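You operate a simulated robot arm through the tools that you are given. There is no shell and no other tool. Be economical: measure what you need, move in short steps, check, and stop when the job is done.

You are at the controls of a simulated two-armed robot. One attempt, no reset.

JOB
Stack the tall carton marked "64" from the top of the blue bench on top of the tall carton that says "50". Take the feeler gauge from the top of the cream table and put it on the lower shelf of the grey stand. Put the small cup on the top of the cream table away on the top of fuel stand three. Stack the fuel filter labelled "FUEL 10" from the top of the black table on top of the fuel filter marked "FUEL 30". Fetch the blue filter and set it on top of the brown dirty air filter on the top of the black table. Pick up the oil filter that says "4208" from the top of the black table with one hand, pass it to the other hand and put it on the top of the pink table. Any order will do. Set down upright: small cup, blue filter, oil filter.

Only the result counts: the job must be done as asked and must still hold three seconds after the hand-in. Knocking over, shifting, dropping, spilling or breaking anything else fails it.

ROBOT AND FRAMES
Two 7-joint arms with two-finger grippers on one trunk, on a base that drives. Base frame: it is fixed to the floor where the robot stands at the start and does not move with it; the origin is under the middle of the robot, x ahead of it, y to its left, z up. Units: mm, rad, N and s.
The left shoulder is at the start at [70, 139, 1380], the right one opposite. With the tool pointing down near the work surface each hand reaches from about 100 to 680 mm from the robot's upright axis, wherever it stands, measured 20 degrees to its own side. Places, roughly: blue filter [6250, 4750, 1000]; dirty air filter [6750, 5000, 1000]; feeler gauge [2500, 2750, 750]; fuel filter [6250, 4500, 1000]; lower shelf of the grey stand [4100, 1500, 200]; oil filter [6750, 4750, 1000]; small cup [2500, 3250, 1000]; tall carton [750, 0, 1000]; top of fuel stand three (25x58 cm) [-2260, 6280, 840]; top of the pink table [5200, 4100, 800]. Payload 3.43 kg a hand.
The tool frame of a hand sits at the grasp point between the pads (the TCP): z along the fingers, y along the line on which they close. The tips reach 30 mm beyond it. The gripper opens to 104 mm. The gripper's body begins 57 mm behind the TCP.
Orientation is that of the tool frame in the base frame, as a unit quaternion [w, x, y, z]. With the fingers straight down and closing along the base's y, the tool's x points along the base's -x, its y along +y and its z along -z.

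CONTROLS
- The arms move only by the tool arm_command. It takes "left_plan", "right_plan" or both (then of equal length, played together; a hand with none holds still); each is one flat list of numbers, 7 for each row, row after row: the turn, a rotation vector about the base's x, y, z in units of 120 degrees (1.0 is 120 degrees), then the shift along the base's x, y, z in units of 200 mm (1.0 is 200 mm), then the opening, from 0 (shut) to 1 (fully open). In form: [wx, wy, wz, x, y, z, fingers, wx, wy, wz, x, y, z, fingers, ...]. A call has 1 to 10 rows; each row is the pose to reach, as a shift and turn from the pose commanded when the call began. A call with a number of a shift or a turn outside -1 to 1 is refused whole. Rows are played at 5 a second. More than 50 mm and 0.15 rad between two rows, or a gripper value outside its range, and nothing of the call is played. A pose out of reach is approached as far as the arm can. The call stops where the force on the tool passes 40 N (or 10 N more than at its start, if that is more) or the arm is blocked; 0.2 s more then pass. The fingers move at their own pace (about 45 mm/s each) and stop on an object; they squeeze with about 25 N. The grip force told is the motor's: it shows also when the fingers shut on nothing. Time passes only in rows, and 0.2 s behind the last, so rows that repeat a pose let the fingers close. The reply holds the time, the measured pose of the TCP, the force on the tool along the base axes, the opening and the grip force, in the units named above and with some noise, with the torque about the TCP (base axes, N m) and any sound that the robot's microphone picked up.
- Cameras (640 x 400 px; columns grow to the right, rows downward): "scene" is now at [122.7, -22.2, 1598.3]; the picture's right is [-0.21, -0.98, 0.00], its down [-0.72, 0.15, -0.68] and it looks along [0.67, -0.14, -0.73] (base axes); focal length 292 px, centre (320, 200). "left" rides on the left gripper at [67, -18, -90] in its tool frame; the picture's right is [0.25, 0.97, 0.00], its down [-0.73, 0.19, -0.66] and it looks along [-0.63, 0.17, 0.75] (tool axes); focal length 218 px, centre (320, 200). "right" rides on the right gripper at [67, 18, -90] in its tool frame; the picture's right is [-0.25, 0.97, 0.00], its down [-0.73, -0.19, -0.66] and it looks along [-0.64, -0.17, 0.75] (tool axes); focal length 218 px, centre (320, 200). There is no depth. A picture from a camera that has moved, and an enlarged one, comes with that camera's place and axes in the base frame and with its lens. The place of the scene camera against the robot may be out by one fixed shift of up to 18 mm in any direction.
- camera(camera): a new picture of that camera. No time passes.
- move_column(by): slides the trunk up (or, below 0, down) by that many mm; the arms and the scene camera ride with it, the base frame stays. It gives what a move gives, with no picture.
- base_move(legs): drives the robot by 1 to 6 legs, each [ahead, left, turn to the left] in mm, mm and rad, along the robot's own axes; the way and the turn of a leg run together, so that a leg with both is an arc; at most 1500 mm and 3.142 rad a leg. The arms and the cameras ride along, it lands a little off, and it stops where it bumps. It gives what a move gives.
- head_to(pan, tilt): turns the head with the scene camera to pan (to the left, within 1.501 rad either way) and tilt (down, from -0.506 to 1.204), counted from straight ahead of the robot. It gives what a move gives.
- zoom(camera, box): a new picture of the part [left, top, right, bottom] of that camera's present view, enlarged. No time passes.
- hand_in(): hands the job in; it is judged then, once.

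Work in short steps. Places have to be worked out from the pictures, the camera data and where the tool is seen: move nearer, look again, correct. Check each grasp and each placing, and mend what went wrong. You have 196 turns and 176 pictures in all, those below and enlarged ones among them. Open the grippers and draw the arms clear of the work before you hand the job in, unless the task says otherwise; then end with one line.

The tools are called after "Call:" as name(argument=value, ...) on one line, values as JSON. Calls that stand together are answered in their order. arm_command: Moves the arms, as the interface text tells. Its arguments: {"type":"object","properties":{"left_plan":{"type":"array","items":{"type":"number"}},"right_plan":{"type":"array","items":{"type":"number"}}},"required":[]} The other tools are called the same way: move_column (by) slides the trunk up or down; base_move (legs) drives the base; head_to (pan, tilt) turns the head that bears the scene camera; camera (camera) takes a picture; zoom (camera, box) takes an enlarged picture of a part of a camera's view; hand_in () hands the job in.

At the start:

```text
time: 0.0
left_ee_pos: [503.9, 96.4, 1214.9]
left_tcp_rot: [0.001, 0.0, 1.0, -0.001]
left_force: [0.7, -0.2, 1.0]
left_torque: [-0.02, 0.01, 0.02]
left_opening: 104.2
left_finger_force: 0.1
right_ee_pos: [412.7, -303.5, 1257.8]
right_tcp_rot: [0.0, 0.0, 1.0, 0.0]
right_force: [0.1, 0.5, -1.2]
right_torque: [-0.02, -0.01, 0.04]
right_opening: 104.4
right_finger_force: 0.0
trunk travel left (down, up): [-875.0, 65.0]
robot x, y, heading: [1.0, 4.5, 0.001]
head pan, tilt: [-0.208, 0.82]
```

scene: 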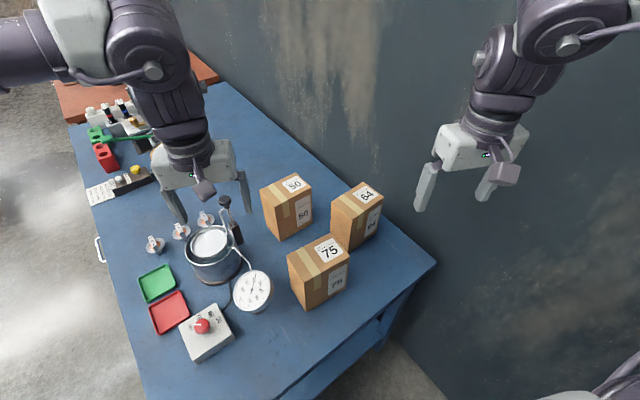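
right: 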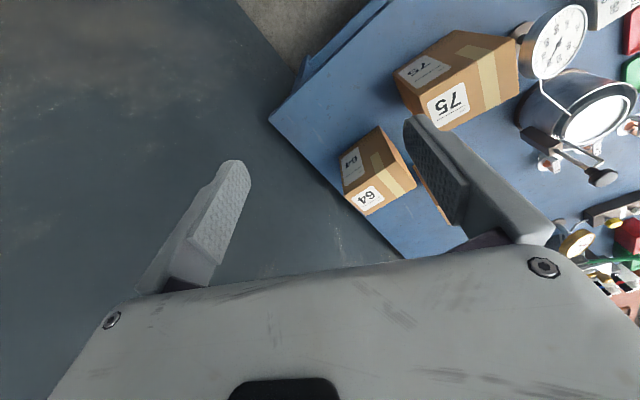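
left: 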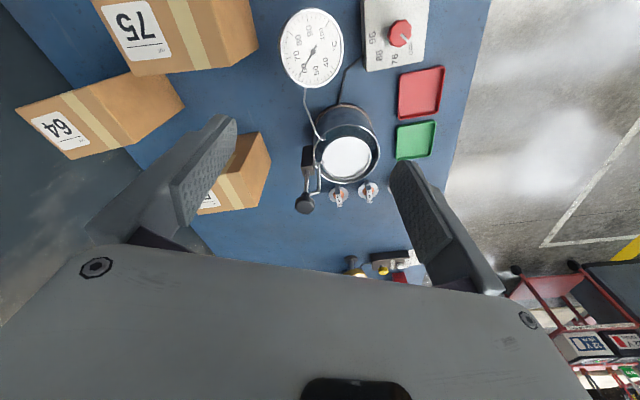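

I place the top of carton 64 near (649,-267,1012) from two views. I'm zooming in on the cartons to get their geometry.

Call:
zoom(camera="scene", box=[240, 160, 400, 320])

Call:
zoom(camera="right", box=[320, 20, 540, 240])

```text
2.50 times, centred on (320, 240) of scene
camera zoom: at [122.7, -22.2, 1598.3], right [-0.21, -0.98, 0.0], down [-0.72, 0.15, -0.68], along [0.67, -0.14, -0.73], focal length 731 px, centre (320, 100)
```

zoom: 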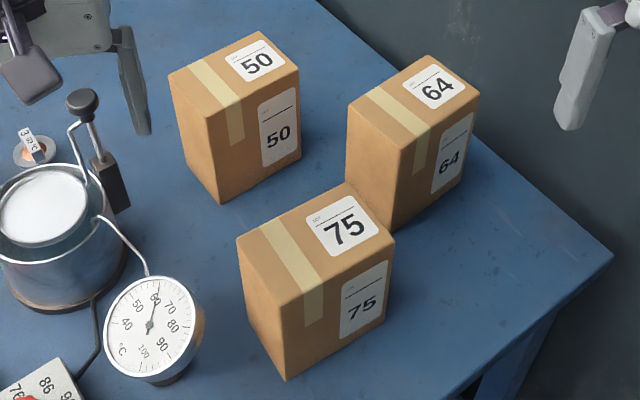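

```text
1.82 times, centred on (430, 130) of right
camera zoom: at [346.8, -286.9, 1347.8], right [0.25, 0.97, 0.0], down [0.73, -0.19, 0.66], along [0.64, -0.17, -0.75], focal length 397 px, centre (120, 327)
```

zoom: 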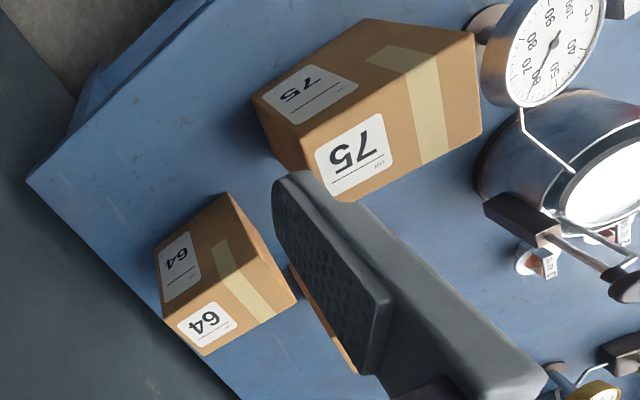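

Cartons are about 114x88 mm and 150 mm tall, bench top is near z=860, and everything is yawed about 24°. I'll square up to the end of the bench so both cartons are within the right hand's reach.

Call:
base_move(legs=[[0, 0, 0.42], [0, -250, 0]])

Call:
head_to(pan=-0.1, tilt=0.9)

Call:
camera(camera="scene")

Call:
camera(camera="right")

```text
time: 3.0
left_ee_pos: [496.1, 111.2, 1215.1]
left_tcp_rot: [0.004, -0.211, 0.977, -0.013]
left_force: [-0.2, -0.5, -0.2]
left_torque: [-0.01, 0.0, 0.01]
left_opening: 104.1
left_finger_force: 0.0
right_ee_pos: [578.3, -289.5, 1267.7]
right_tcp_rot: [0.005, -0.215, 0.976, -0.018]
right_force: [-0.5, 0.1, -0.3]
right_torque: [0.01, -0.01, 0.04]
right_opening: 103.9
right_finger_force: 0.0
trunk travel left (down, up): [-875.0, 65.0]
robot x, y, heading: [90.1, -204.7, 0.423]
head pan, tilt: [-0.208, 0.82]
stopped in leg 2: the robot was blocked; the commanded pose is now the measured one
```

```text
time: 3.7
left_ee_pos: [498.6, 110.2, 1213.4]
left_tcp_rot: [0.003, -0.209, 0.978, -0.012]
left_force: [0.6, -0.1, 0.0]
left_torque: [0.02, -0.01, -0.01]
left_opening: 104.1
left_finger_force: 0.0
right_ee_pos: [579.5, -289.3, 1267.4]
right_tcp_rot: [0.003, -0.212, 0.977, -0.018]
right_force: [-0.1, 0.7, -0.2]
right_torque: [-0.01, 0.01, 0.02]
right_opening: 104.1
right_finger_force: 0.2
trunk travel left (down, up): [-875.0, 65.0]
robot x, y, heading: [90.1, -204.2, 0.424]
head pan, tilt: [-0.099, 0.901]
```

```text
170 pictures are left
camera scene: at [186.3, -136.3, 1592.2], right [0.31, -0.95, 0.02], down [-0.74, -0.26, -0.62], along [0.6, 0.18, -0.78], focal length 292 px, centre (320, 200)
```

scene: 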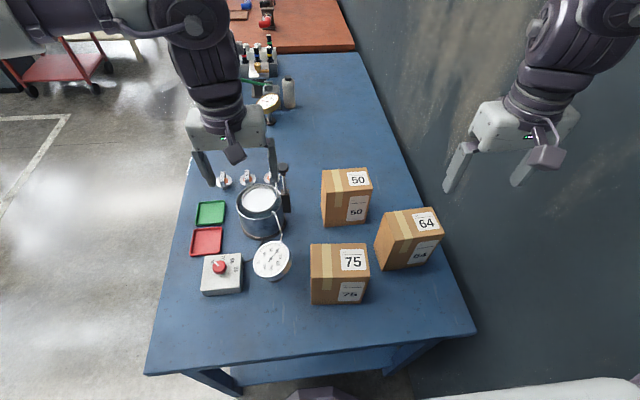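

```text
169 pictures are left
camera right: at [510.2, -298.8, 1356.2], right [-0.17, 0.98, -0.04], down [0.73, 0.15, 0.66], along [0.66, 0.09, -0.75], focal length 218 px, centre (320, 200)
```

right: 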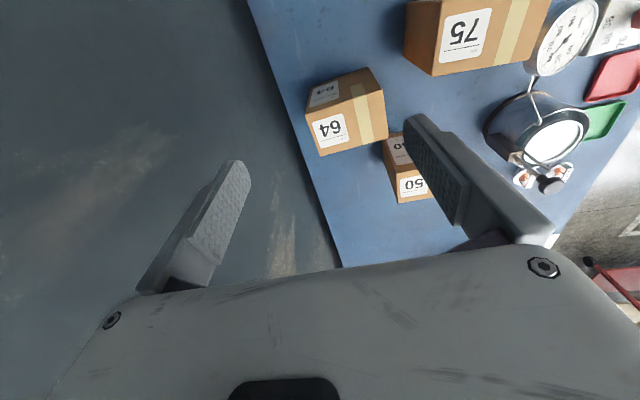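

The base was blocked, probably by the arm against the wall, and it is leaning slightly. I'll back off 30 mm left and look again.

Call:
base_move(legs=[[0, 30, 0]])

Call:
zoom(camera="scene", box=[280, 140, 480, 340])

Call:
zoom(camera="right", box=[260, 0, 460, 220])

```text
time: 4.5
left_ee_pos: [495.3, 118.8, 1215.3]
left_tcp_rot: [0.002, -0.21, 0.978, -0.004]
left_force: [-0.4, 0.0, 0.8]
left_torque: [0.01, -0.03, -0.02]
left_opening: 104.2
left_finger_force: 0.0
right_ee_pos: [575.7, -282.2, 1260.1]
right_tcp_rot: [0.001, -0.211, 0.977, -0.006]
right_force: [-0.8, 0.3, -0.6]
right_torque: [0.03, -0.03, 0.01]
right_opening: 104.1
right_finger_force: 0.1
trunk travel left (down, up): [-875.0, 65.0]
robot x, y, heading: [79.6, -181.6, 0.425]
head pan, tilt: [-0.099, 0.901]
```

```text
2.00 times, centred on (380, 240) of scene
camera zoom: at [184.7, -133.9, 1591.8], right [0.32, -0.95, 0.01], down [-0.74, -0.25, -0.62], along [0.59, 0.19, -0.78], focal length 585 px, centre (200, 120)
```

zoom: 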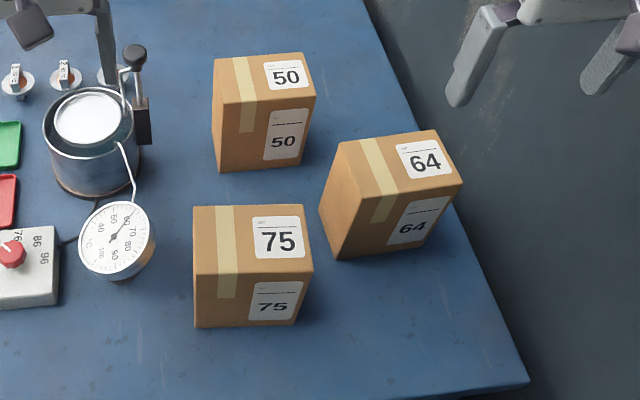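

```text
1.82 times, centred on (360, 110) of right
camera zoom: at [507.3, -293.4, 1350.0], right [-0.17, 0.99, -0.01], down [0.74, 0.13, 0.66], along [0.65, 0.1, -0.75], focal length 397 px, centre (247, 364)
```

zoom: 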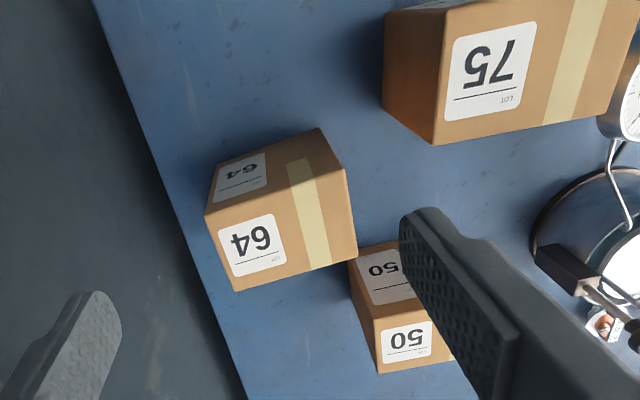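

The two cameras agree: carton 64 has its top centre at about (645,-241,1012), a 77 mm grip width and closing axis at about 28.5°. Carton 50's top centre is at about (726,-45). I'll turn the right hand and bring it above 64.

Call:
arm_command(right_plan=[0, 0, -0.0714, 0.0345, 0.0205, -0.06, 1, 0, 0, -0.1428, 0.069, 0.041, -0.12, 1, 0, 0, -0.2142, 0.1035, 0.0615, -0.18, 1, 0, 0, -0.2856, 0.138, 0.082, -0.24, 1, 0, 0, -0.357, 0.1725, 0.1025, -0.3, 1, 0, 0, -0.4284, 0.207, 0.123, -0.36, 1, 0, 0, -0.4998, 0.2415, 0.1435, -0.42, 1, 0, 0, -0.5712, 0.276, 0.164, -0.48, 1, 0, 0, -0.6426, 0.3105, 0.1845, -0.54, 1, 0, 0, -0.714, 0.345, 0.205, -0.6, 1])

Call:
camera(camera="right")

Call:
camera(camera="scene")

```text
time: 6.5
left_ee_pos: [497.7, 112.1, 1212.9]
left_tcp_rot: [0.001, -0.204, 0.979, -0.004]
left_force: [0.2, 1.6, -0.3]
left_torque: [-0.1, -0.03, -0.04]
left_opening: 104.0
left_finger_force: 0.0
right_ee_pos: [778.7, -309.6, 1215.9]
right_tcp_rot: [-0.019, 0.378, 0.925, -0.001]
right_force: [0.4, 0.5, 0.9]
right_torque: [-0.07, 0.02, -0.01]
right_opening: 103.7
right_finger_force: 0.0
right hand out of reach, approached as far as the arm can: row 3, 4, 5, 6, 7, 8, 9
trunk travel left (down, up): [-875.0, 65.0]
robot x, y, heading: [76.5, -187.3, 0.417]
head pan, tilt: [-0.099, 0.901]
stopped in row 9 (right hand): the force on the tool passed its limit at 171 N (the readings are from after the stop); the commanded pose is now the measured one
```

```text
166 pictures are left
camera right: at [745.3, -252.1, 1307.9], right [0.86, 0.51, -0.02], down [0.41, -0.66, 0.63], along [0.31, -0.55, -0.77], focal length 218 px, centre (320, 200)
```

right: 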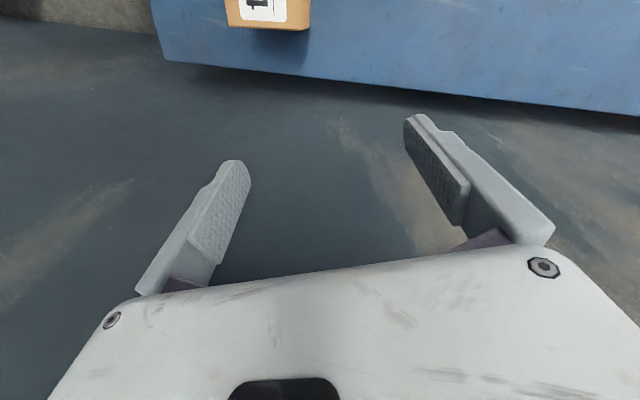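

```text
165 pictures are left
camera scene: at [187.2, -137.7, 1591.9], right [0.31, -0.95, 0.01], down [-0.74, -0.25, -0.62], along [0.59, 0.19, -0.78], focal length 292 px, centre (320, 200)
```

scene: 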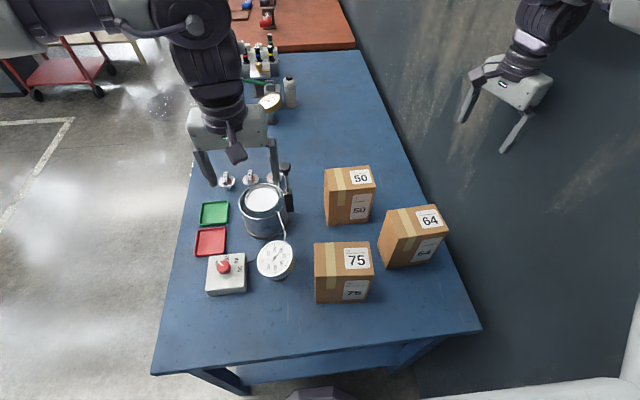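

The hand went off to the right of the bench and stopped on contact. I'll look right to see what it touches.

Call:
head_to(pan=-1.1, tilt=0.5)

Call:
camera(camera="scene")

```text
time: 7.7
left_ee_pos: [500.2, 105.2, 1217.2]
left_tcp_rot: [0.001, -0.204, 0.979, -0.001]
left_force: [0.1, -1.0, -0.7]
left_torque: [0.01, -0.02, 0.01]
left_opening: 103.9
left_finger_force: 0.1
right_ee_pos: [778.4, -317.2, 1213.8]
right_tcp_rot: [-0.02, 0.38, 0.925, 0.002]
right_force: [0.2, -0.2, -0.4]
right_torque: [0.0, 0.03, -0.02]
right_opening: 104.3
right_finger_force: 0.1
trunk travel left (down, up): [-875.0, 65.0]
robot x, y, heading: [75.3, -183.2, 0.418]
head pan, tilt: [-1.1, 0.499]
```

```text
164 pictures are left
camera scene: at [188.0, -227.5, 1626.0], right [-0.63, -0.78, 0.0], down [-0.37, 0.3, -0.88], along [0.68, -0.55, -0.48], focal length 292 px, centre (320, 200)
```

scene: 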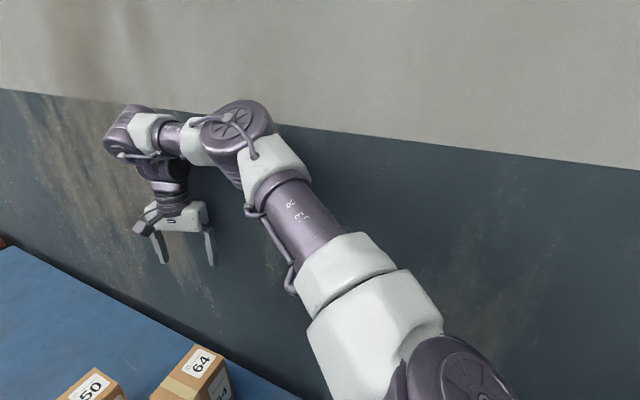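

The right elbow is against the wall beside the bench. I'll drive left, away from the wall, then turn left so the right arm can reach diagonally.

Call:
base_move(legs=[[0, 200, 0], [0, 0, 0.3]])

Call:
head_to(pan=-0.5, tilt=0.8)

Call:
camera(camera="scene")

```text
time: 10.3
left_ee_pos: [314.2, 400.7, 1216.2]
left_tcp_rot: [0.001, -0.348, 0.938, -0.001]
left_force: [-0.4, 0.0, -0.4]
left_torque: [0.02, 0.01, -0.01]
left_opening: 104.0
left_finger_force: 0.1
right_ee_pos: [706.5, 79.0, 1214.5]
right_tcp_rot: [-0.021, 0.237, 0.971, -0.002]
right_force: [-0.6, 0.3, -0.7]
right_torque: [0.01, -0.01, 0.01]
right_opening: 103.8
right_finger_force: 0.1
trunk travel left (down, up): [-875.0, 65.0]
robot x, y, heading: [-2.1, -3.1, 0.717]
head pan, tilt: [-1.1, 0.499]
```

```text
time: 11.3
left_ee_pos: [314.6, 399.6, 1217.0]
left_tcp_rot: [0.002, -0.348, 0.938, -0.001]
left_force: [1.2, -0.6, -0.1]
left_torque: [-0.02, -0.01, 0.01]
left_opening: 104.4
left_finger_force: 0.1
right_ee_pos: [705.2, 78.9, 1213.5]
right_tcp_rot: [-0.021, 0.236, 0.972, -0.001]
right_force: [-0.9, -0.1, -0.2]
right_torque: [0.01, -0.01, 0.0]
right_opening: 104.0
right_finger_force: 0.1
trunk travel left (down, up): [-875.0, 65.0]
robot x, y, heading: [-3.2, -0.0, 0.715]
head pan, tilt: [-0.499, 0.799]
```

```text
163 pictures are left
camera scene: at [107.3, 43.2, 1600.1], right [0.21, -0.98, 0.0], down [-0.7, -0.15, -0.7], along [0.68, 0.15, -0.72], focal length 292 px, centre (320, 200)
```

scene: 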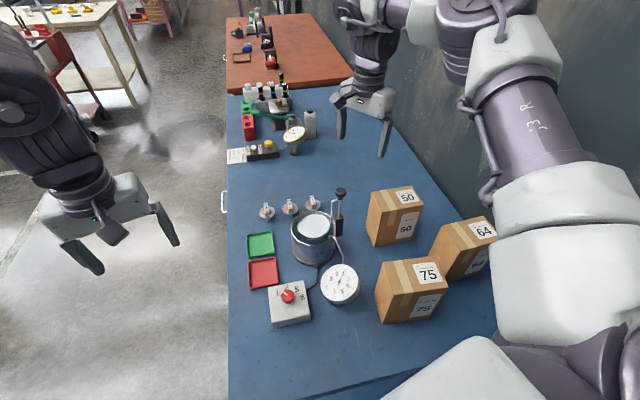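

The robot is clear of the wall, back near (0,0), with the right hand at (705,79). I'll move the hand back toward carton 64 in free space.

Call:
arm_command(right_plan=[0, 0, -0.028, -0.04, -0.2, 0, 1, 0, 0, -0.056, -0.08, -0.4, 0, 1, 0, 0, -0.084, -0.12, -0.6, 0, 1, 0, 0, -0.112, -0.16, -0.8, 0, 1, 0, 0, -0.14, -0.2, -1.0, 0, 1])

```text
time: 12.5
left_ee_pos: [311.6, 394.0, 1219.0]
left_tcp_rot: [0.004, -0.348, 0.937, 0.001]
left_force: [-0.7, -0.6, 0.2]
left_torque: [0.04, -0.07, -0.02]
left_opening: 104.1
left_finger_force: 0.1
right_ee_pos: [715.7, -148.7, 1238.6]
right_tcp_rot: [-0.029, 0.359, 0.933, -0.003]
right_force: [-0.1, -1.2, 0.1]
right_torque: [0.08, -0.01, 0.0]
right_opening: 104.1
right_finger_force: 0.2
right hand out of reach, approached as far as the arm can: row 1, 2, 3, 4, 5
trunk travel left (down, up): [-875.0, 65.0]
robot x, y, heading: [-2.9, 0.0, 0.717]
head pan, tilt: [-0.499, 0.799]
```

The arm settles too far out with this yaw, which suggests a wrist limit. I'll turn the hand the other way, counter-clockwise, through its natural heading.

Call:
arm_command(right_plan=[0, 0, 0.0714, -0.02, -0.01, 0, 1, 0, 0, 0.1428, -0.04, -0.02, 0, 1, 0, 0, 0.2142, -0.06, -0.03, 0, 1, 0, 0, 0.2856, -0.08, -0.04, 0, 1, 0, 0, 0.357, -0.1, -0.05, 0, 1, 0, 0, 0.4284, -0.12, -0.06, 0, 1, 0, 0, 0.4998, -0.14, -0.07, 0, 1, 0, 0, 0.5712, -0.16, -0.08, 0, 1, 0, 0, 0.6426, -0.18, -0.09, 0, 1, 0, 0, 0.714, -0.2, -0.1, 0, 1])

```text
time: 14.7
left_ee_pos: [315.0, 400.3, 1216.7]
left_tcp_rot: [0.002, -0.347, 0.938, -0.001]
left_force: [-0.2, 0.0, -0.9]
left_torque: [0.02, 0.0, 0.0]
left_opening: 103.7
left_finger_force: 0.0
right_ee_pos: [680.9, -161.4, 1240.2]
right_tcp_rot: [-0.016, -0.355, 0.934, -0.013]
right_force: [0.1, -1.2, 0.8]
right_torque: [-0.01, 0.02, 0.0]
right_opening: 103.7
right_finger_force: 0.1
trunk travel left (down, up): [-875.0, 65.0]
robot x, y, heading: [-0.7, 1.0, 0.716]
head pan, tilt: [-0.499, 0.799]
```

Tracking is good at the natural yaw. I'll continue counter-clockwise another 77° while moving above carton 64.

Call:
arm_command(right_plan=[0, 0, 0.071, -0.02, -0.04, -0.02, 1, 0, 0, 0.142, -0.04, -0.08, -0.04, 1, 0, 0, 0.213, -0.06, -0.12, -0.07, 1, 0, 0, 0.284, -0.08, -0.16, -0.1, 1, 0, 0, 0.355, -0.1, -0.2, -0.12, 1, 0, 0, 0.426, -0.12, -0.24, -0.14, 1, 0, 0, 0.497, -0.14, -0.28, -0.16, 1, 0, 0, 0.568, -0.16, -0.32, -0.18, 1, 0, 0, 0.639, -0.18, -0.36, -0.2, 1])

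Call:
camera(camera="right")

```text
time: 16.7
left_ee_pos: [314.7, 399.8, 1216.1]
left_tcp_rot: [0.001, -0.348, 0.938, 0.0]
left_force: [-0.4, 0.1, -0.8]
left_torque: [-0.02, 0.0, -0.01]
left_opening: 103.9
left_finger_force: 0.1
right_ee_pos: [642.1, -234.2, 1200.1]
right_tcp_rot: [0.004, 0.859, -0.512, 0.02]
right_force: [0.2, -0.4, 0.5]
right_torque: [0.01, 0.01, 0.04]
right_opening: 103.8
right_finger_force: 0.0
trunk travel left (down, up): [-875.0, 65.0]
robot x, y, heading: [-0.9, -2.5, 0.718]
head pan, tilt: [-0.499, 0.799]
```

```text
162 pictures are left
camera right: at [657.3, -300.2, 1292.5], right [-0.97, -0.24, -0.02], down [-0.2, 0.75, 0.63], along [-0.13, 0.62, -0.78], focal length 218 px, centre (320, 200)
```

right: 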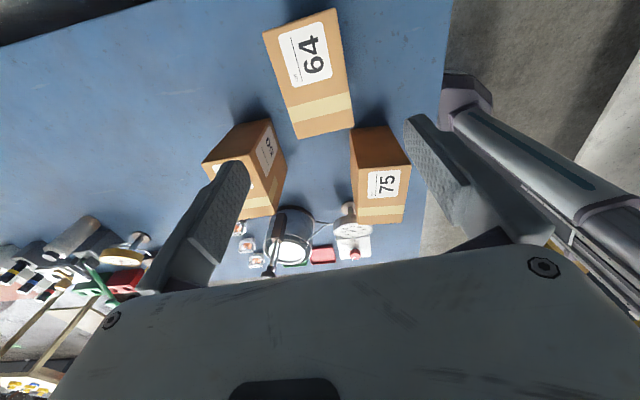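

The counter-clockwise turn worked. I'll correct the 2° tilt and descend to z 1060 above carton 64, with the fingertips still above its top.

Call:
arm_command(right_plan=[0.0044, 0.0048, 0, 0.013, -0.013, -0.2, 1, 0.0088, 0.0097, 0, 0.027, -0.027, -0.4, 1, 0.0131, 0.0145, 0, 0.04, -0.04, -0.6, 1, 0.0131, 0.0145, 0, 0.04, -0.04, -0.7, 1, 0.0131, 0.0145, 0, 0.04, -0.04, -0.7, 1])

Call:
camera(camera="right")

Call:
camera(camera="scene")

```text
time: 17.9
left_ee_pos: [315.0, 399.7, 1216.2]
left_tcp_rot: [0.001, -0.348, 0.938, -0.001]
left_force: [0.4, 0.0, 0.2]
left_torque: [-0.01, -0.02, 0.0]
left_opening: 103.9
left_finger_force: 0.0
right_ee_pos: [651.0, -243.4, 1061.4]
right_tcp_rot: [0.002, 0.859, -0.513, 0.0]
right_force: [1.0, 0.4, -0.4]
right_torque: [0.02, -0.01, 0.02]
right_opening: 104.0
right_finger_force: 0.0
trunk travel left (down, up): [-875.0, 65.0]
robot x, y, heading: [-3.3, -3.3, 0.716]
head pan, tilt: [-0.499, 0.799]
```

```text
161 pictures are left
camera right: at [668.8, -310.9, 1150.8], right [-0.97, -0.24, 0.0], down [-0.18, 0.73, 0.66], along [-0.16, 0.64, -0.75], focal length 218 px, centre (320, 200)
```

right: 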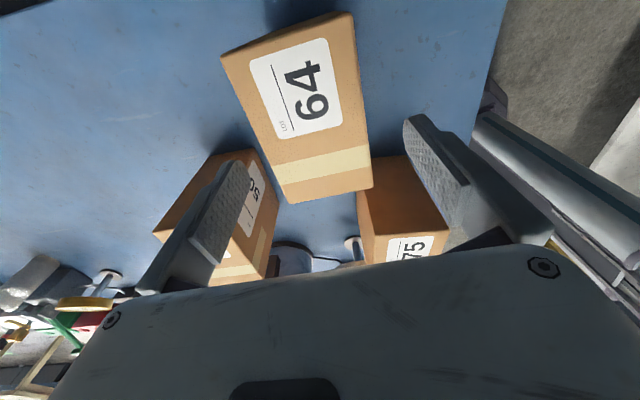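

```text
160 pictures are left
camera scene: at [107.1, 43.0, 1600.1], right [0.22, -0.98, 0.0], down [-0.7, -0.15, -0.7], along [0.68, 0.15, -0.72], focal length 292 px, centre (320, 200)
```

scene: 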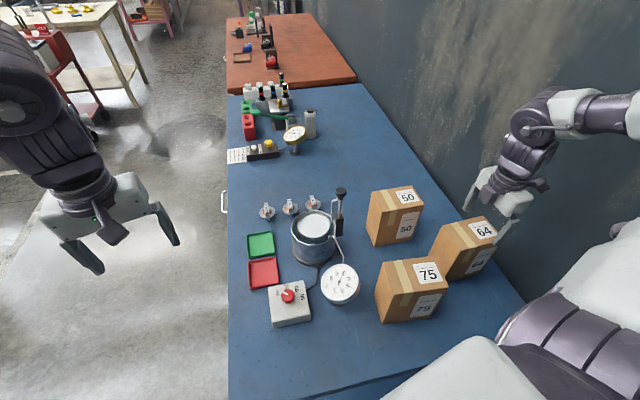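

The right camera puts carton 64's centre near (658,-244) with yaw matching. I'll shift 7 mm, descend to z 965 and close.

Call:
arm_command(right_plan=[0, 0, 0, 0.035, -0.005, -0.1, 1, 0, 0, 0, 0.035, -0.005, -0.3, 1, 0, 0, 0, 0.035, -0.005, -0.48, 1, 0, 0, 0, 0.035, -0.005, -0.48, 1, 0, 0, 0, 0.035, -0.005, -0.48, 0.5, 0, 0, 0, 0.035, -0.005, -0.48, 0.5, 0, 0, 0, 0.035, -0.005, -0.48, 0.5, 0, 0, 0, 0.035, -0.005, -0.48, 0.5])

Call:
camera(camera="right")

```text
time: 19.7
left_ee_pos: [314.9, 400.6, 1216.0]
left_tcp_rot: [0.001, -0.347, 0.938, -0.001]
left_force: [0.8, -0.1, -0.3]
left_torque: [0.05, -0.02, -0.01]
left_opening: 104.1
left_finger_force: 0.1
right_ee_pos: [658.4, -244.4, 966.3]
right_tcp_rot: [0.0, 0.858, -0.513, 0.0]
right_force: [2.9, 2.7, -0.2]
right_torque: [0.68, -0.73, -0.03]
right_opening: 84.9
right_finger_force: 24.6
trunk travel left (down, up): [-875.0, 65.0]
robot x, y, heading: [-3.0, -3.2, 0.719]
head pan, tilt: [-0.499, 0.799]
```

```text
159 pictures are left
camera right: at [676.1, -312.0, 1056.2], right [-0.97, -0.24, 0.0], down [-0.18, 0.73, 0.66], along [-0.15, 0.64, -0.75], focal length 218 px, centre (320, 200)
```

right: 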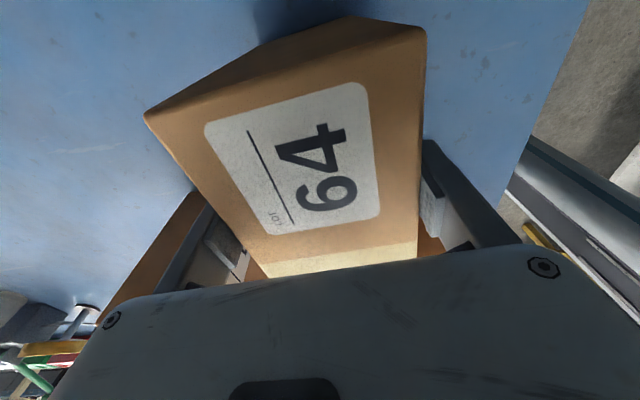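

The grip holds at 85 mm, which puts the top at z about 987. I'll lift carton 64 by 195 mm.

Call:
arm_command(right_plan=[0, 0, 0, 0, 0, 0.1, 0.5, 0, 0, 0, 0, 0, 0.3, 0.5, 0, 0, 0, 0, 0, 0.5, 0.5, 0, 0, 0, 0, 0, 0.7, 0.5, 0, 0, 0, 0, 0, 0.9, 0.5, 0, 0, 0, 0, 0, 1.0, 0.5])

Call:
base_move(legs=[[9, -107, 0]])

Call:
camera(camera="scene")

Call:
camera(camera="right")

```text
time: 21.1
left_ee_pos: [314.5, 400.8, 1216.4]
left_tcp_rot: [0.001, -0.348, 0.938, -0.001]
left_force: [1.2, 0.1, 0.4]
left_torque: [-0.02, 0.01, 0.01]
left_opening: 103.9
left_finger_force: 0.0
right_ee_pos: [659.7, -242.5, 1165.7]
right_tcp_rot: [0.001, 0.859, -0.512, 0.001]
right_force: [0.0, -0.1, 0.4]
right_torque: [-0.03, 0.02, 0.01]
right_opening: 52.0
right_finger_force: 0.0
trunk travel left (down, up): [-875.0, 65.0]
robot x, y, heading: [-3.8, -6.1, 0.715]
head pan, tilt: [-0.499, 0.799]
```

```text
time: 22.5
left_ee_pos: [361.6, 331.2, 1216.5]
left_tcp_rot: [0.002, -0.362, 0.932, 0.001]
left_force: [-0.2, -0.2, 0.4]
left_torque: [0.04, -0.01, 0.0]
left_opening: 103.8
left_finger_force: 0.1
right_ee_pos: [726.3, -300.9, 1163.0]
right_tcp_rot: [-0.001, 0.866, -0.499, -0.001]
right_force: [0.0, 0.1, -0.1]
right_torque: [0.04, 0.0, -0.02]
right_opening: 52.1
right_finger_force: 0.0
trunk travel left (down, up): [-875.0, 65.0]
robot x, y, heading: [53.2, -74.4, 0.748]
head pan, tilt: [-0.499, 0.799]
stopped in leg 1: the robot was blocked; the commanded pose is now the measured one
```

```text
158 pictures are left
camera scene: at [164.9, -32.2, 1600.0], right [0.24, -0.97, 0.0], down [-0.7, -0.17, -0.7], along [0.67, 0.17, -0.72], focal length 292 px, centre (320, 200)
```

scene: 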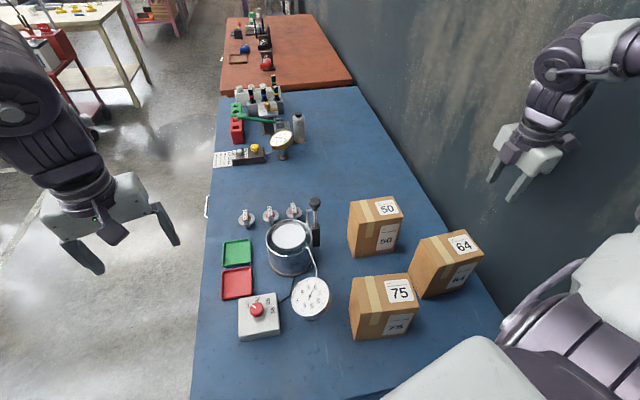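

```text
157 pictures are left
camera right: at [745.3, -368.0, 1253.8], right [-0.96, -0.27, 0.0], down [-0.2, 0.73, 0.66], along [-0.18, 0.63, -0.75], focal length 218 px, centre (320, 200)
```

right: 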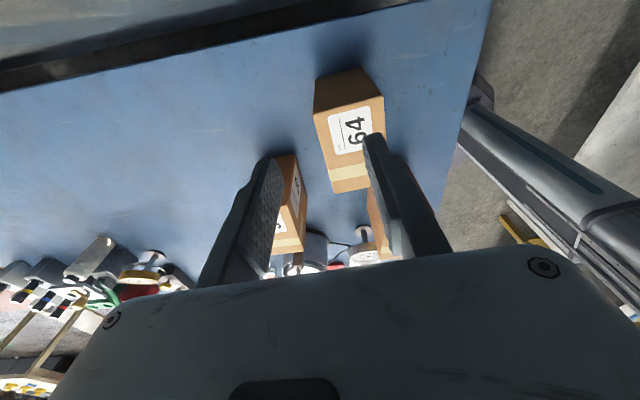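

The carton slipped and stayed in place at about (660,-240), so I'll regrip lower, close fully and lift slowly. I'm moving back above it with the fingers open.

Call:
arm_command(right_plan=[0, 0, -0.003, -0.08, 0.075, 0, 1, 0, 0, -0.006, -0.16, 0.15, -0.1, 1, 0, 0, -0.009, -0.24, 0.225, -0.25, 1, 0, 0, -0.0117, -0.325, 0.305, -0.4, 1, 0, 0, -0.0117, -0.325, 0.305, -0.55, 1, 0, 0, -0.0117, -0.325, 0.305, -0.55, 1])

Call:
camera(camera="right")

```text
time: 23.9
left_ee_pos: [358.4, 333.8, 1216.1]
left_tcp_rot: [0.002, -0.363, 0.932, -0.001]
left_force: [-0.5, 0.5, 0.9]
left_torque: [0.0, 0.01, 0.03]
left_opening: 104.2
left_finger_force: 0.2
right_ee_pos: [660.9, -236.0, 1054.4]
right_tcp_rot: [0.0, 0.86, -0.511, 0.0]
right_force: [-0.6, 0.0, 0.6]
right_torque: [-0.01, -0.01, 0.0]
right_opening: 104.0
right_finger_force: 0.1
trunk travel left (down, up): [-875.0, 65.0]
robot x, y, heading: [55.4, -75.5, 0.748]
head pan, tilt: [-0.499, 0.799]
```

```text
156 pictures are left
camera right: at [678.3, -303.6, 1144.8], right [-0.97, -0.24, 0.0], down [-0.18, 0.73, 0.66], along [-0.16, 0.64, -0.75], focal length 218 px, centre (320, 200)
```

right: 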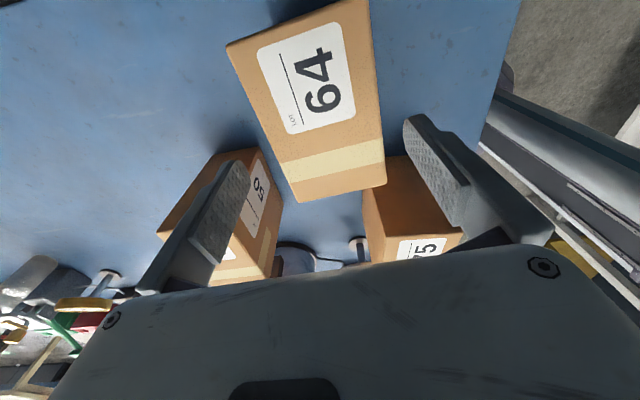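

Aligned with the carton's centre at (659,-238). I'll descend to z 948 and close fully.

Call:
arm_command(right_plan=[0, 0, 0, -0.008, -0.01, -0.2, 1, 0, 0, 0, -0.008, -0.01, -0.4, 1, 0, 0, 0, -0.008, -0.01, -0.53, 1, 0, 0, 0, -0.008, -0.01, -0.53, 1, 0, 0, 0, -0.008, -0.01, -0.53, 0, 0, 0, 0, -0.008, -0.01, -0.53, 0, 0, 0, 0, -0.008, -0.01, -0.53, 0, 0, 0, 0, -0.008, -0.01, -0.53, 0, 0, 0, 0, -0.008, -0.01, -0.53, 0])

Call:
arm_command(right_plan=[0, 0, 0, 0, 0, 0.02, 0, 0, 0, 0, 0, 0, 0.04, 0, 0, 0, 0, 0, 0, 0.07, 0, 0, 0, 0, 0, 0, 0.1, 0, 0, 0, 0, 0, 0, 0.13, 0, 0, 0, 0, 0, 0, 0.16, 0, 0, 0, 0, 0, 0, 0.2, 0])

Call:
camera(camera="right")

```text
time: 25.9
left_ee_pos: [359.7, 334.0, 1216.8]
left_tcp_rot: [0.001, -0.363, 0.932, 0.001]
left_force: [0.1, 0.2, -0.5]
left_torque: [0.0, 0.01, -0.05]
left_opening: 104.0
left_finger_force: 0.0
right_ee_pos: [659.1, -239.5, 948.5]
right_tcp_rot: [0.002, 0.86, -0.51, 0.0]
right_force: [2.6, 1.6, -0.2]
right_torque: [0.14, -0.68, 0.12]
right_opening: 85.0
right_finger_force: 24.9
trunk travel left (down, up): [-875.0, 65.0]
robot x, y, heading: [52.7, -75.8, 0.75]
head pan, tilt: [-0.499, 0.799]
```

```text
time: 27.5
left_ee_pos: [360.5, 333.9, 1215.9]
left_tcp_rot: [0.001, -0.362, 0.932, -0.001]
left_force: [-0.5, 0.5, -0.4]
left_torque: [0.0, 0.0, 0.03]
left_opening: 103.9
left_finger_force: 0.0
right_ee_pos: [658.9, -240.4, 988.2]
right_tcp_rot: [0.001, 0.86, -0.51, -0.001]
right_force: [0.2, -0.1, -10.2]
right_torque: [0.07, 0.01, 0.0]
right_opening: 84.9
right_finger_force: 25.5
trunk travel left (down, up): [-875.0, 65.0]
robot x, y, heading: [52.7, -76.1, 0.75]
head pan, tilt: [-0.499, 0.799]
```

```text
155 pictures are left
camera right: at [676.9, -306.9, 1078.6], right [-0.97, -0.24, 0.0], down [-0.18, 0.73, 0.66], along [-0.16, 0.64, -0.75], focal length 218 px, centre (320, 200)
```

right: 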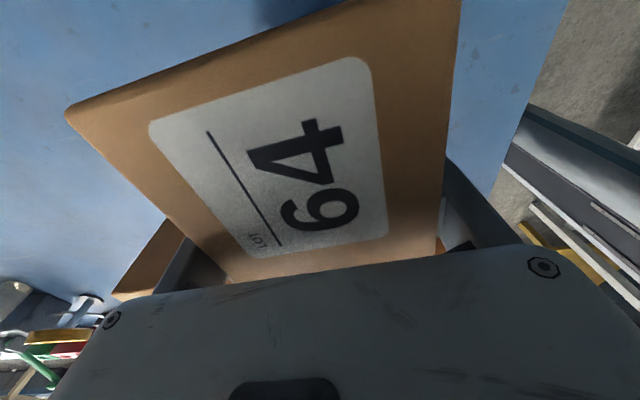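

The carton is held, weighing about 10 N. I'll keep lifting gently by 160 mm.

Call:
arm_command(right_plan=[0, 0, 0, 0, 0, 0.05, 0, 0, 0, 0, 0, 0, 0.12, 0, 0, 0, 0, 0, 0, 0.2, 0, 0, 0, 0, 0, 0, 0.29, 0, 0, 0, 0, 0, 0, 0.38, 0, 0, 0, 0, 0, 0, 0.47, 0, 0, 0, 0, 0, 0, 0.56, 0, 0, 0, 0, 0, 0, 0.65, 0, 0, 0, 0, 0, 0, 0.74, 0, 0, 0, 0, 0, 0, 0.8, 0])

Call:
camera(camera="scene")

Call:
camera(camera="right")

```text
time: 29.7
left_ee_pos: [360.3, 335.1, 1216.0]
left_tcp_rot: [0.001, -0.363, 0.932, 0.0]
left_force: [-0.3, 1.0, -0.5]
left_torque: [-0.01, 0.02, 0.0]
left_opening: 103.8
left_finger_force: 0.1
right_ee_pos: [658.5, -239.8, 1148.8]
right_tcp_rot: [0.002, 0.86, -0.511, -0.001]
right_force: [-0.2, 0.6, -9.9]
right_torque: [0.02, 0.02, -0.01]
right_opening: 85.0
right_finger_force: 25.0
trunk travel left (down, up): [-875.0, 65.0]
robot x, y, heading: [54.7, -75.1, 0.746]
head pan, tilt: [-0.499, 0.799]
```

```text
154 pictures are left
camera scene: at [164.6, -28.7, 1599.9], right [0.24, -0.97, 0.0], down [-0.7, -0.18, -0.7], along [0.68, 0.17, -0.72], focal length 292 px, centre (320, 200)
```

scene: 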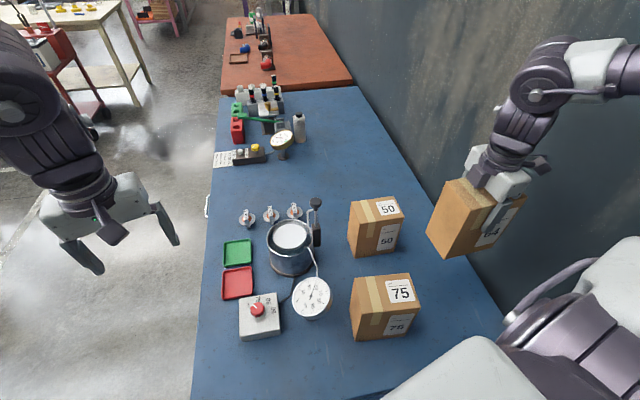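

```text
153 pictures are left
camera right: at [677.1, -306.6, 1238.9], right [-0.97, -0.24, 0.0], down [-0.18, 0.73, 0.66], along [-0.16, 0.64, -0.75], focal length 218 px, centre (320, 200)
```

right: 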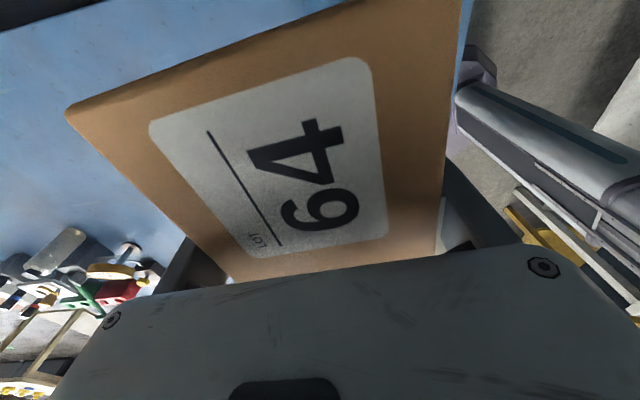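

I'm zooming the scene view on carton 50 to place it precisely.

Call:
zoom(camera="scene", box=[330, 180, 430, 270])

```text
4.44 times, centred on (380, 225) of scene
camera zoom: at [164.6, -28.7, 1599.9], right [0.24, -0.97, 0.0], down [-0.7, -0.18, -0.7], along [0.68, 0.17, -0.72], focal length 1299 px, centre (53, 89)
```

zoom: 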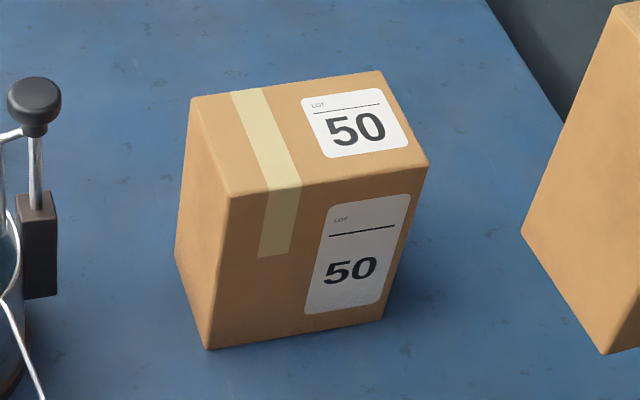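

Combining the views, carton 50's centre is about (747,-44) with yaw about 24.7°. I'll carry 64 over it at the present height.

Call:
arm_command(right_plan=[0, 0, -0.003, 0.025, 0.05, 0, 0, 0, 0, -0.006, 0.07, 0.15, 0, 0, 0, 0, -0.01, 0.12, 0.27, 0, 0, 0, 0, -0.014, 0.18, 0.4, 0, 0, 0, 0, -0.018, 0.24, 0.53, 0, 0, 0, 0, -0.022, 0.3, 0.66, 0, 0, 0, 0, -0.026, 0.36, 0.79, 0, 0, 0, 0, -0.029, 0.41, 0.9, 0, 0, 0, 0, -0.032, 0.4425, 0.98, 0, 0, 0, 0, -0.032, 0.4425, 0.98, 0, 0])

Call:
zoom(camera="scene", box=[300, 130, 460, 270])

Call:
camera(camera="right")

```text
time: 31.9
left_ee_pos: [361.5, 334.8, 1216.3]
left_tcp_rot: [0.001, -0.362, 0.932, 0.0]
left_force: [0.2, -0.3, -0.3]
left_torque: [0.01, -0.03, 0.0]
left_opening: 103.9
left_finger_force: 0.0
right_ee_pos: [746.8, -43.9, 1147.1]
right_tcp_rot: [0.001, 0.842, -0.539, -0.001]
right_force: [-1.0, 0.0, -10.2]
right_torque: [0.02, 0.05, -0.01]
right_opening: 85.0
right_finger_force: 25.3
trunk travel left (down, up): [-875.0, 65.0]
robot x, y, heading: [54.9, -75.4, 0.746]
head pan, tilt: [-0.499, 0.799]
```

```text
2.86 times, centred on (380, 200) of scene
camera zoom: at [165.1, -28.5, 1599.9], right [0.24, -0.97, 0.0], down [-0.7, -0.18, -0.7], along [0.67, 0.17, -0.72], focal length 835 px, centre (149, 200)
```

zoom: 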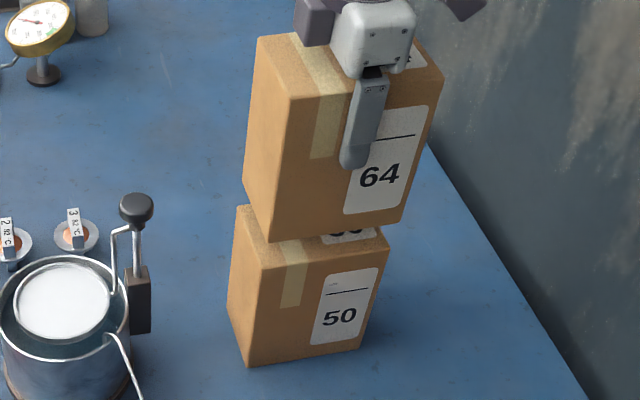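

```text
150 pictures are left
camera right: at [759.8, -111.1, 1237.2], right [-0.98, -0.18, 0.0], down [-0.13, 0.74, 0.66], along [-0.12, 0.65, -0.75], focal length 218 px, centre (320, 200)
```

right: 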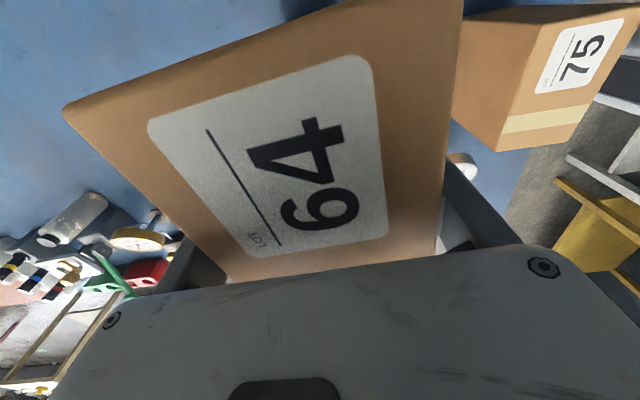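

Carton 64 hovers within about 5 mm of aligned. I'll nudge it +4,+3 and lower 40 mm slowly.

Call:
arm_command(right_plan=[0, 0, 0, 0.02, 0.015, -0.03, 0, 0, 0, 0, 0.02, 0.015, -0.08, 0, 0, 0, 0, 0.02, 0.015, -0.13, 0, 0, 0, 0, 0.02, 0.015, -0.17, 0, 0, 0, 0, 0.02, 0.015, -0.2, 0, 0, 0, 0, 0.02, 0.015, -0.2, 0])

Call:
zoom(camera="scene", box=[300, 130, 460, 270])

```text
time: 33.3
left_ee_pos: [356.6, 334.2, 1217.1]
left_tcp_rot: [0.003, -0.363, 0.932, 0.0]
left_force: [-0.2, 0.0, 0.8]
left_torque: [-0.05, 0.01, 0.0]
left_opening: 104.0
left_finger_force: 0.0
right_ee_pos: [750.3, -39.4, 1111.2]
right_tcp_rot: [-0.001, 0.843, -0.539, 0.001]
right_force: [7.7, -4.5, 30.5]
right_torque: [-0.37, 1.15, 0.48]
right_opening: 85.0
right_finger_force: 24.8
trunk travel left (down, up): [-875.0, 65.0]
robot x, y, heading: [52.8, -76.8, 0.749]
head pan, tilt: [-0.499, 0.799]
```

```text
2.86 times, centred on (380, 200) of scene
camera zoom: at [160.1, -28.6, 1600.5], right [0.24, -0.97, 0.0], down [-0.69, -0.18, -0.7], along [0.68, 0.17, -0.72], focal length 835 px, centre (149, 200)
```

zoom: 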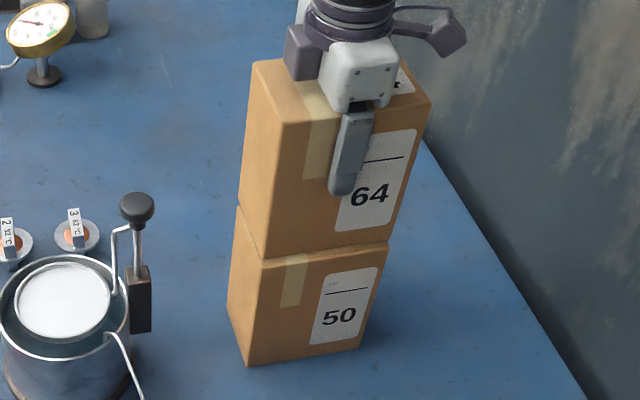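

It's in contact and well aligned with slight over-press. I'll relieve 4 mm, open the fingers, then rise straight up.

Call:
arm_command(right_plan=[0, 0, 0, 0, 0, 0.01, 0, 0, 0, 0, 0, 0, 0.02, 0, 0, 0, 0, 0, 0, 0.02, 0.88, 0, 0, 0, 0, 0, 0.02, 1, 0, 0, 0, 0, 0, 0.02, 1, 0, 0, 0, 0, 0, 0.02, 1, 0, 0, 0, 0, 0, 0.1, 1, 0, 0, 0, 0, 0, 0.3, 1, 0, 0, 0, 0, 0, 0.5, 1, 0, 0, 0, 0, 0, 0.7, 1])

Call:
camera(camera="scene")

```text
time: 35.5
left_ee_pos: [357.7, 336.2, 1216.9]
left_tcp_rot: [0.002, -0.363, 0.932, -0.001]
left_force: [0.2, -0.2, 0.1]
left_torque: [0.01, 0.0, -0.01]
left_opening: 103.8
left_finger_force: 0.1
right_ee_pos: [750.2, -41.4, 1249.4]
right_tcp_rot: [0.001, 0.843, -0.539, 0.0]
right_force: [-1.2, 0.3, -0.2]
right_torque: [-0.02, 0.0, 0.03]
right_opening: 103.8
right_finger_force: 0.1
trunk travel left (down, up): [-875.0, 65.0]
robot x, y, heading: [56.8, -78.6, 0.749]
head pan, tilt: [-0.499, 0.799]
```

```text
148 pictures are left
camera scene: at [161.6, -28.2, 1600.1], right [0.24, -0.97, 0.0], down [-0.69, -0.18, -0.7], along [0.68, 0.17, -0.72], focal length 292 px, centre (320, 200)
```

scene: 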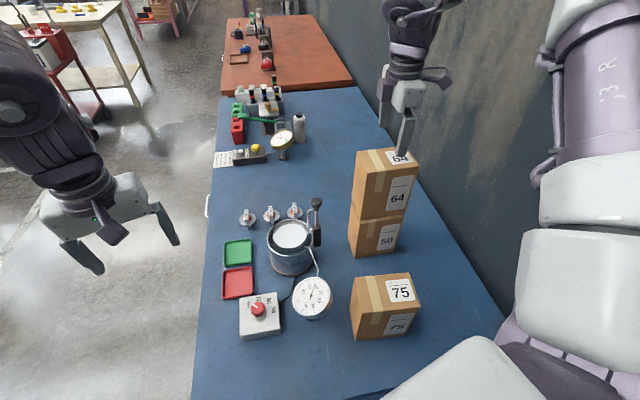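

The stack stands. Now I'll look left to plan the drive to the cream table.

Call:
head_to(pan=0.9, tilt=0.45)

Call:
camera(camera="scene")

Call:
head_to(pan=0.1, tilt=0.3)

Call:
camera(camera="scene")

```text
time: 37.0
left_ee_pos: [359.2, 335.6, 1216.6]
left_tcp_rot: [0.001, -0.363, 0.932, -0.001]
left_force: [0.1, 0.7, 0.2]
left_torque: [0.02, 0.0, 0.02]
left_opening: 104.1
left_finger_force: 0.0
right_ee_pos: [751.1, -40.9, 1248.9]
right_tcp_rot: [0.001, 0.843, -0.538, 0.0]
right_force: [0.5, -0.3, -0.1]
right_torque: [-0.01, 0.03, 0.02]
right_opening: 103.9
right_finger_force: 0.1
trunk travel left (down, up): [-875.0, 65.0]
robot x, y, heading: [55.9, -75.0, 0.744]
head pan, tilt: [0.901, 0.45]
```

```text
147 pictures are left
camera scene: at [78.1, 43.6, 1630.5], right [1.0, 0.08, 0.0], down [0.03, -0.43, -0.9], along [-0.07, 0.9, -0.44], focal length 292 px, centre (320, 200)
```

scene: 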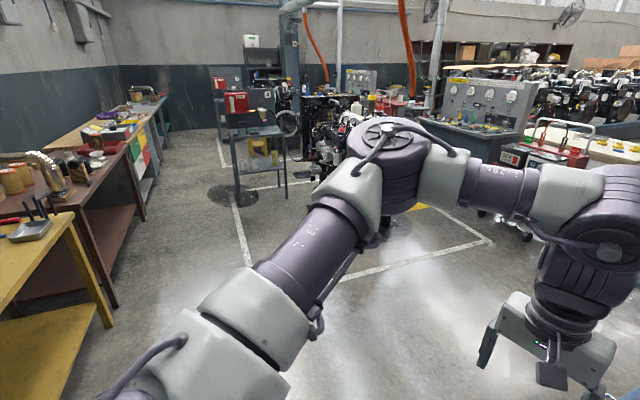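

```text
time: 38.1
left_ee_pos: [359.8, 335.0, 1216.1]
left_tcp_rot: [0.0, -0.362, 0.932, -0.002]
left_force: [0.1, 0.0, 1.0]
left_torque: [0.0, -0.02, 0.01]
left_opening: 104.0
left_finger_force: 0.0
right_ee_pos: [751.0, -40.8, 1248.0]
right_tcp_rot: [0.002, 0.843, -0.538, 0.0]
right_force: [-0.1, 0.0, 0.3]
right_torque: [0.02, 0.01, 0.01]
right_opening: 104.0
right_finger_force: 0.0
trunk travel left (down, up): [-875.0, 65.0]
robot x, y, heading: [50.8, -73.2, 0.751]
head pan, tilt: [0.099, 0.3]
```

```text
146 pictures are left
camera scene: at [146.6, 22.0, 1644.4], right [0.75, -0.66, 0.0], down [-0.2, -0.22, -0.96], along [0.63, 0.72, -0.3], focal length 292 px, centre (320, 200)
```

scene: 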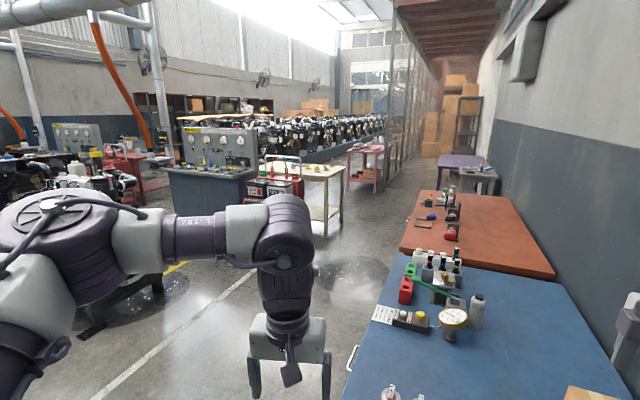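

The way to the cream table is the open aisle left of the bench. First I'll retract the right hand and turn it back to its natural yaw.

Call:
arm_command(right_plan=[0, 0, -0.07, -0.098, -0.006, 0.01, 1, 0, 0, -0.14, -0.196, -0.012, 0.02, 1, 0, 0, -0.21, -0.294, -0.018, 0.03, 1, 0, 0, -0.28, -0.392, -0.024, 0.04, 1, 0, 0, -0.35, -0.49, -0.03, 0.05, 1, 0, 0, -0.42, -0.588, -0.036, 0.05, 1, 0, 0, -0.49, -0.686, -0.042, 0.05, 1, 0, 0, -0.56, -0.784, -0.048, 0.05, 1, 0, 0, -0.6, -0.882, -0.054, 0.05, 1, 0, 0, -0.6, -0.98, -0.06, 0.05, 1])

Call:
base_move(legs=[[105, 492, 0], [1083, -91, 0], [900, -80, 0]])

Call:
camera(camera="scene")

```text
time: 40.3
left_ee_pos: [358.3, 334.6, 1215.9]
left_tcp_rot: [0.001, -0.363, 0.932, -0.001]
left_force: [-0.4, -0.6, 0.3]
left_torque: [-0.02, 0.01, 0.01]
left_opening: 103.8
left_finger_force: 0.0
right_ee_pos: [552.6, -50.6, 1259.0]
right_tcp_rot: [0.0, -0.365, 0.931, 0.001]
right_force: [-0.5, -0.6, 0.5]
right_torque: [-0.02, 0.02, -0.02]
right_opening: 104.0
right_finger_force: 0.0
trunk travel left (down, up): [-875.0, 65.0]
robot x, y, heading: [54.4, -77.0, 0.746]
head pan, tilt: [0.099, 0.3]
```

```text
time: 53.0
left_ee_pos: [1699.1, 1999.4, 1216.1]
left_tcp_rot: [0.002, -0.363, 0.932, -0.001]
left_force: [-0.2, -0.1, 0.0]
left_torque: [-0.01, 0.01, 0.01]
left_opening: 104.1
left_finger_force: 0.1
right_ee_pos: [1892.3, 1612.3, 1260.3]
right_tcp_rot: [0.0, -0.365, 0.931, 0.001]
right_force: [-1.0, 0.5, -1.3]
right_torque: [0.0, -0.02, -0.01]
right_opening: 104.0
right_finger_force: 0.1
trunk travel left (down, up): [-875.0, 65.0]
robot x, y, heading: [1393.5, 1588.3, 0.749]
head pan, tilt: [0.099, 0.3]
```

```text
145 pictures are left
camera scene: at [1485.8, 1686.7, 1644.6], right [0.75, -0.66, 0.0], down [-0.2, -0.22, -0.96], along [0.63, 0.72, -0.29], focal length 292 px, centre (320, 200)
```

scene: 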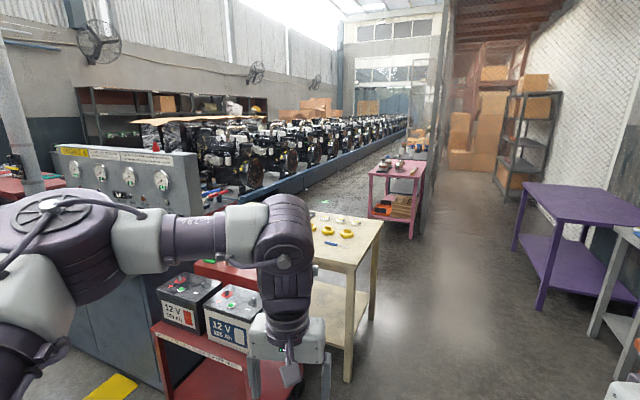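

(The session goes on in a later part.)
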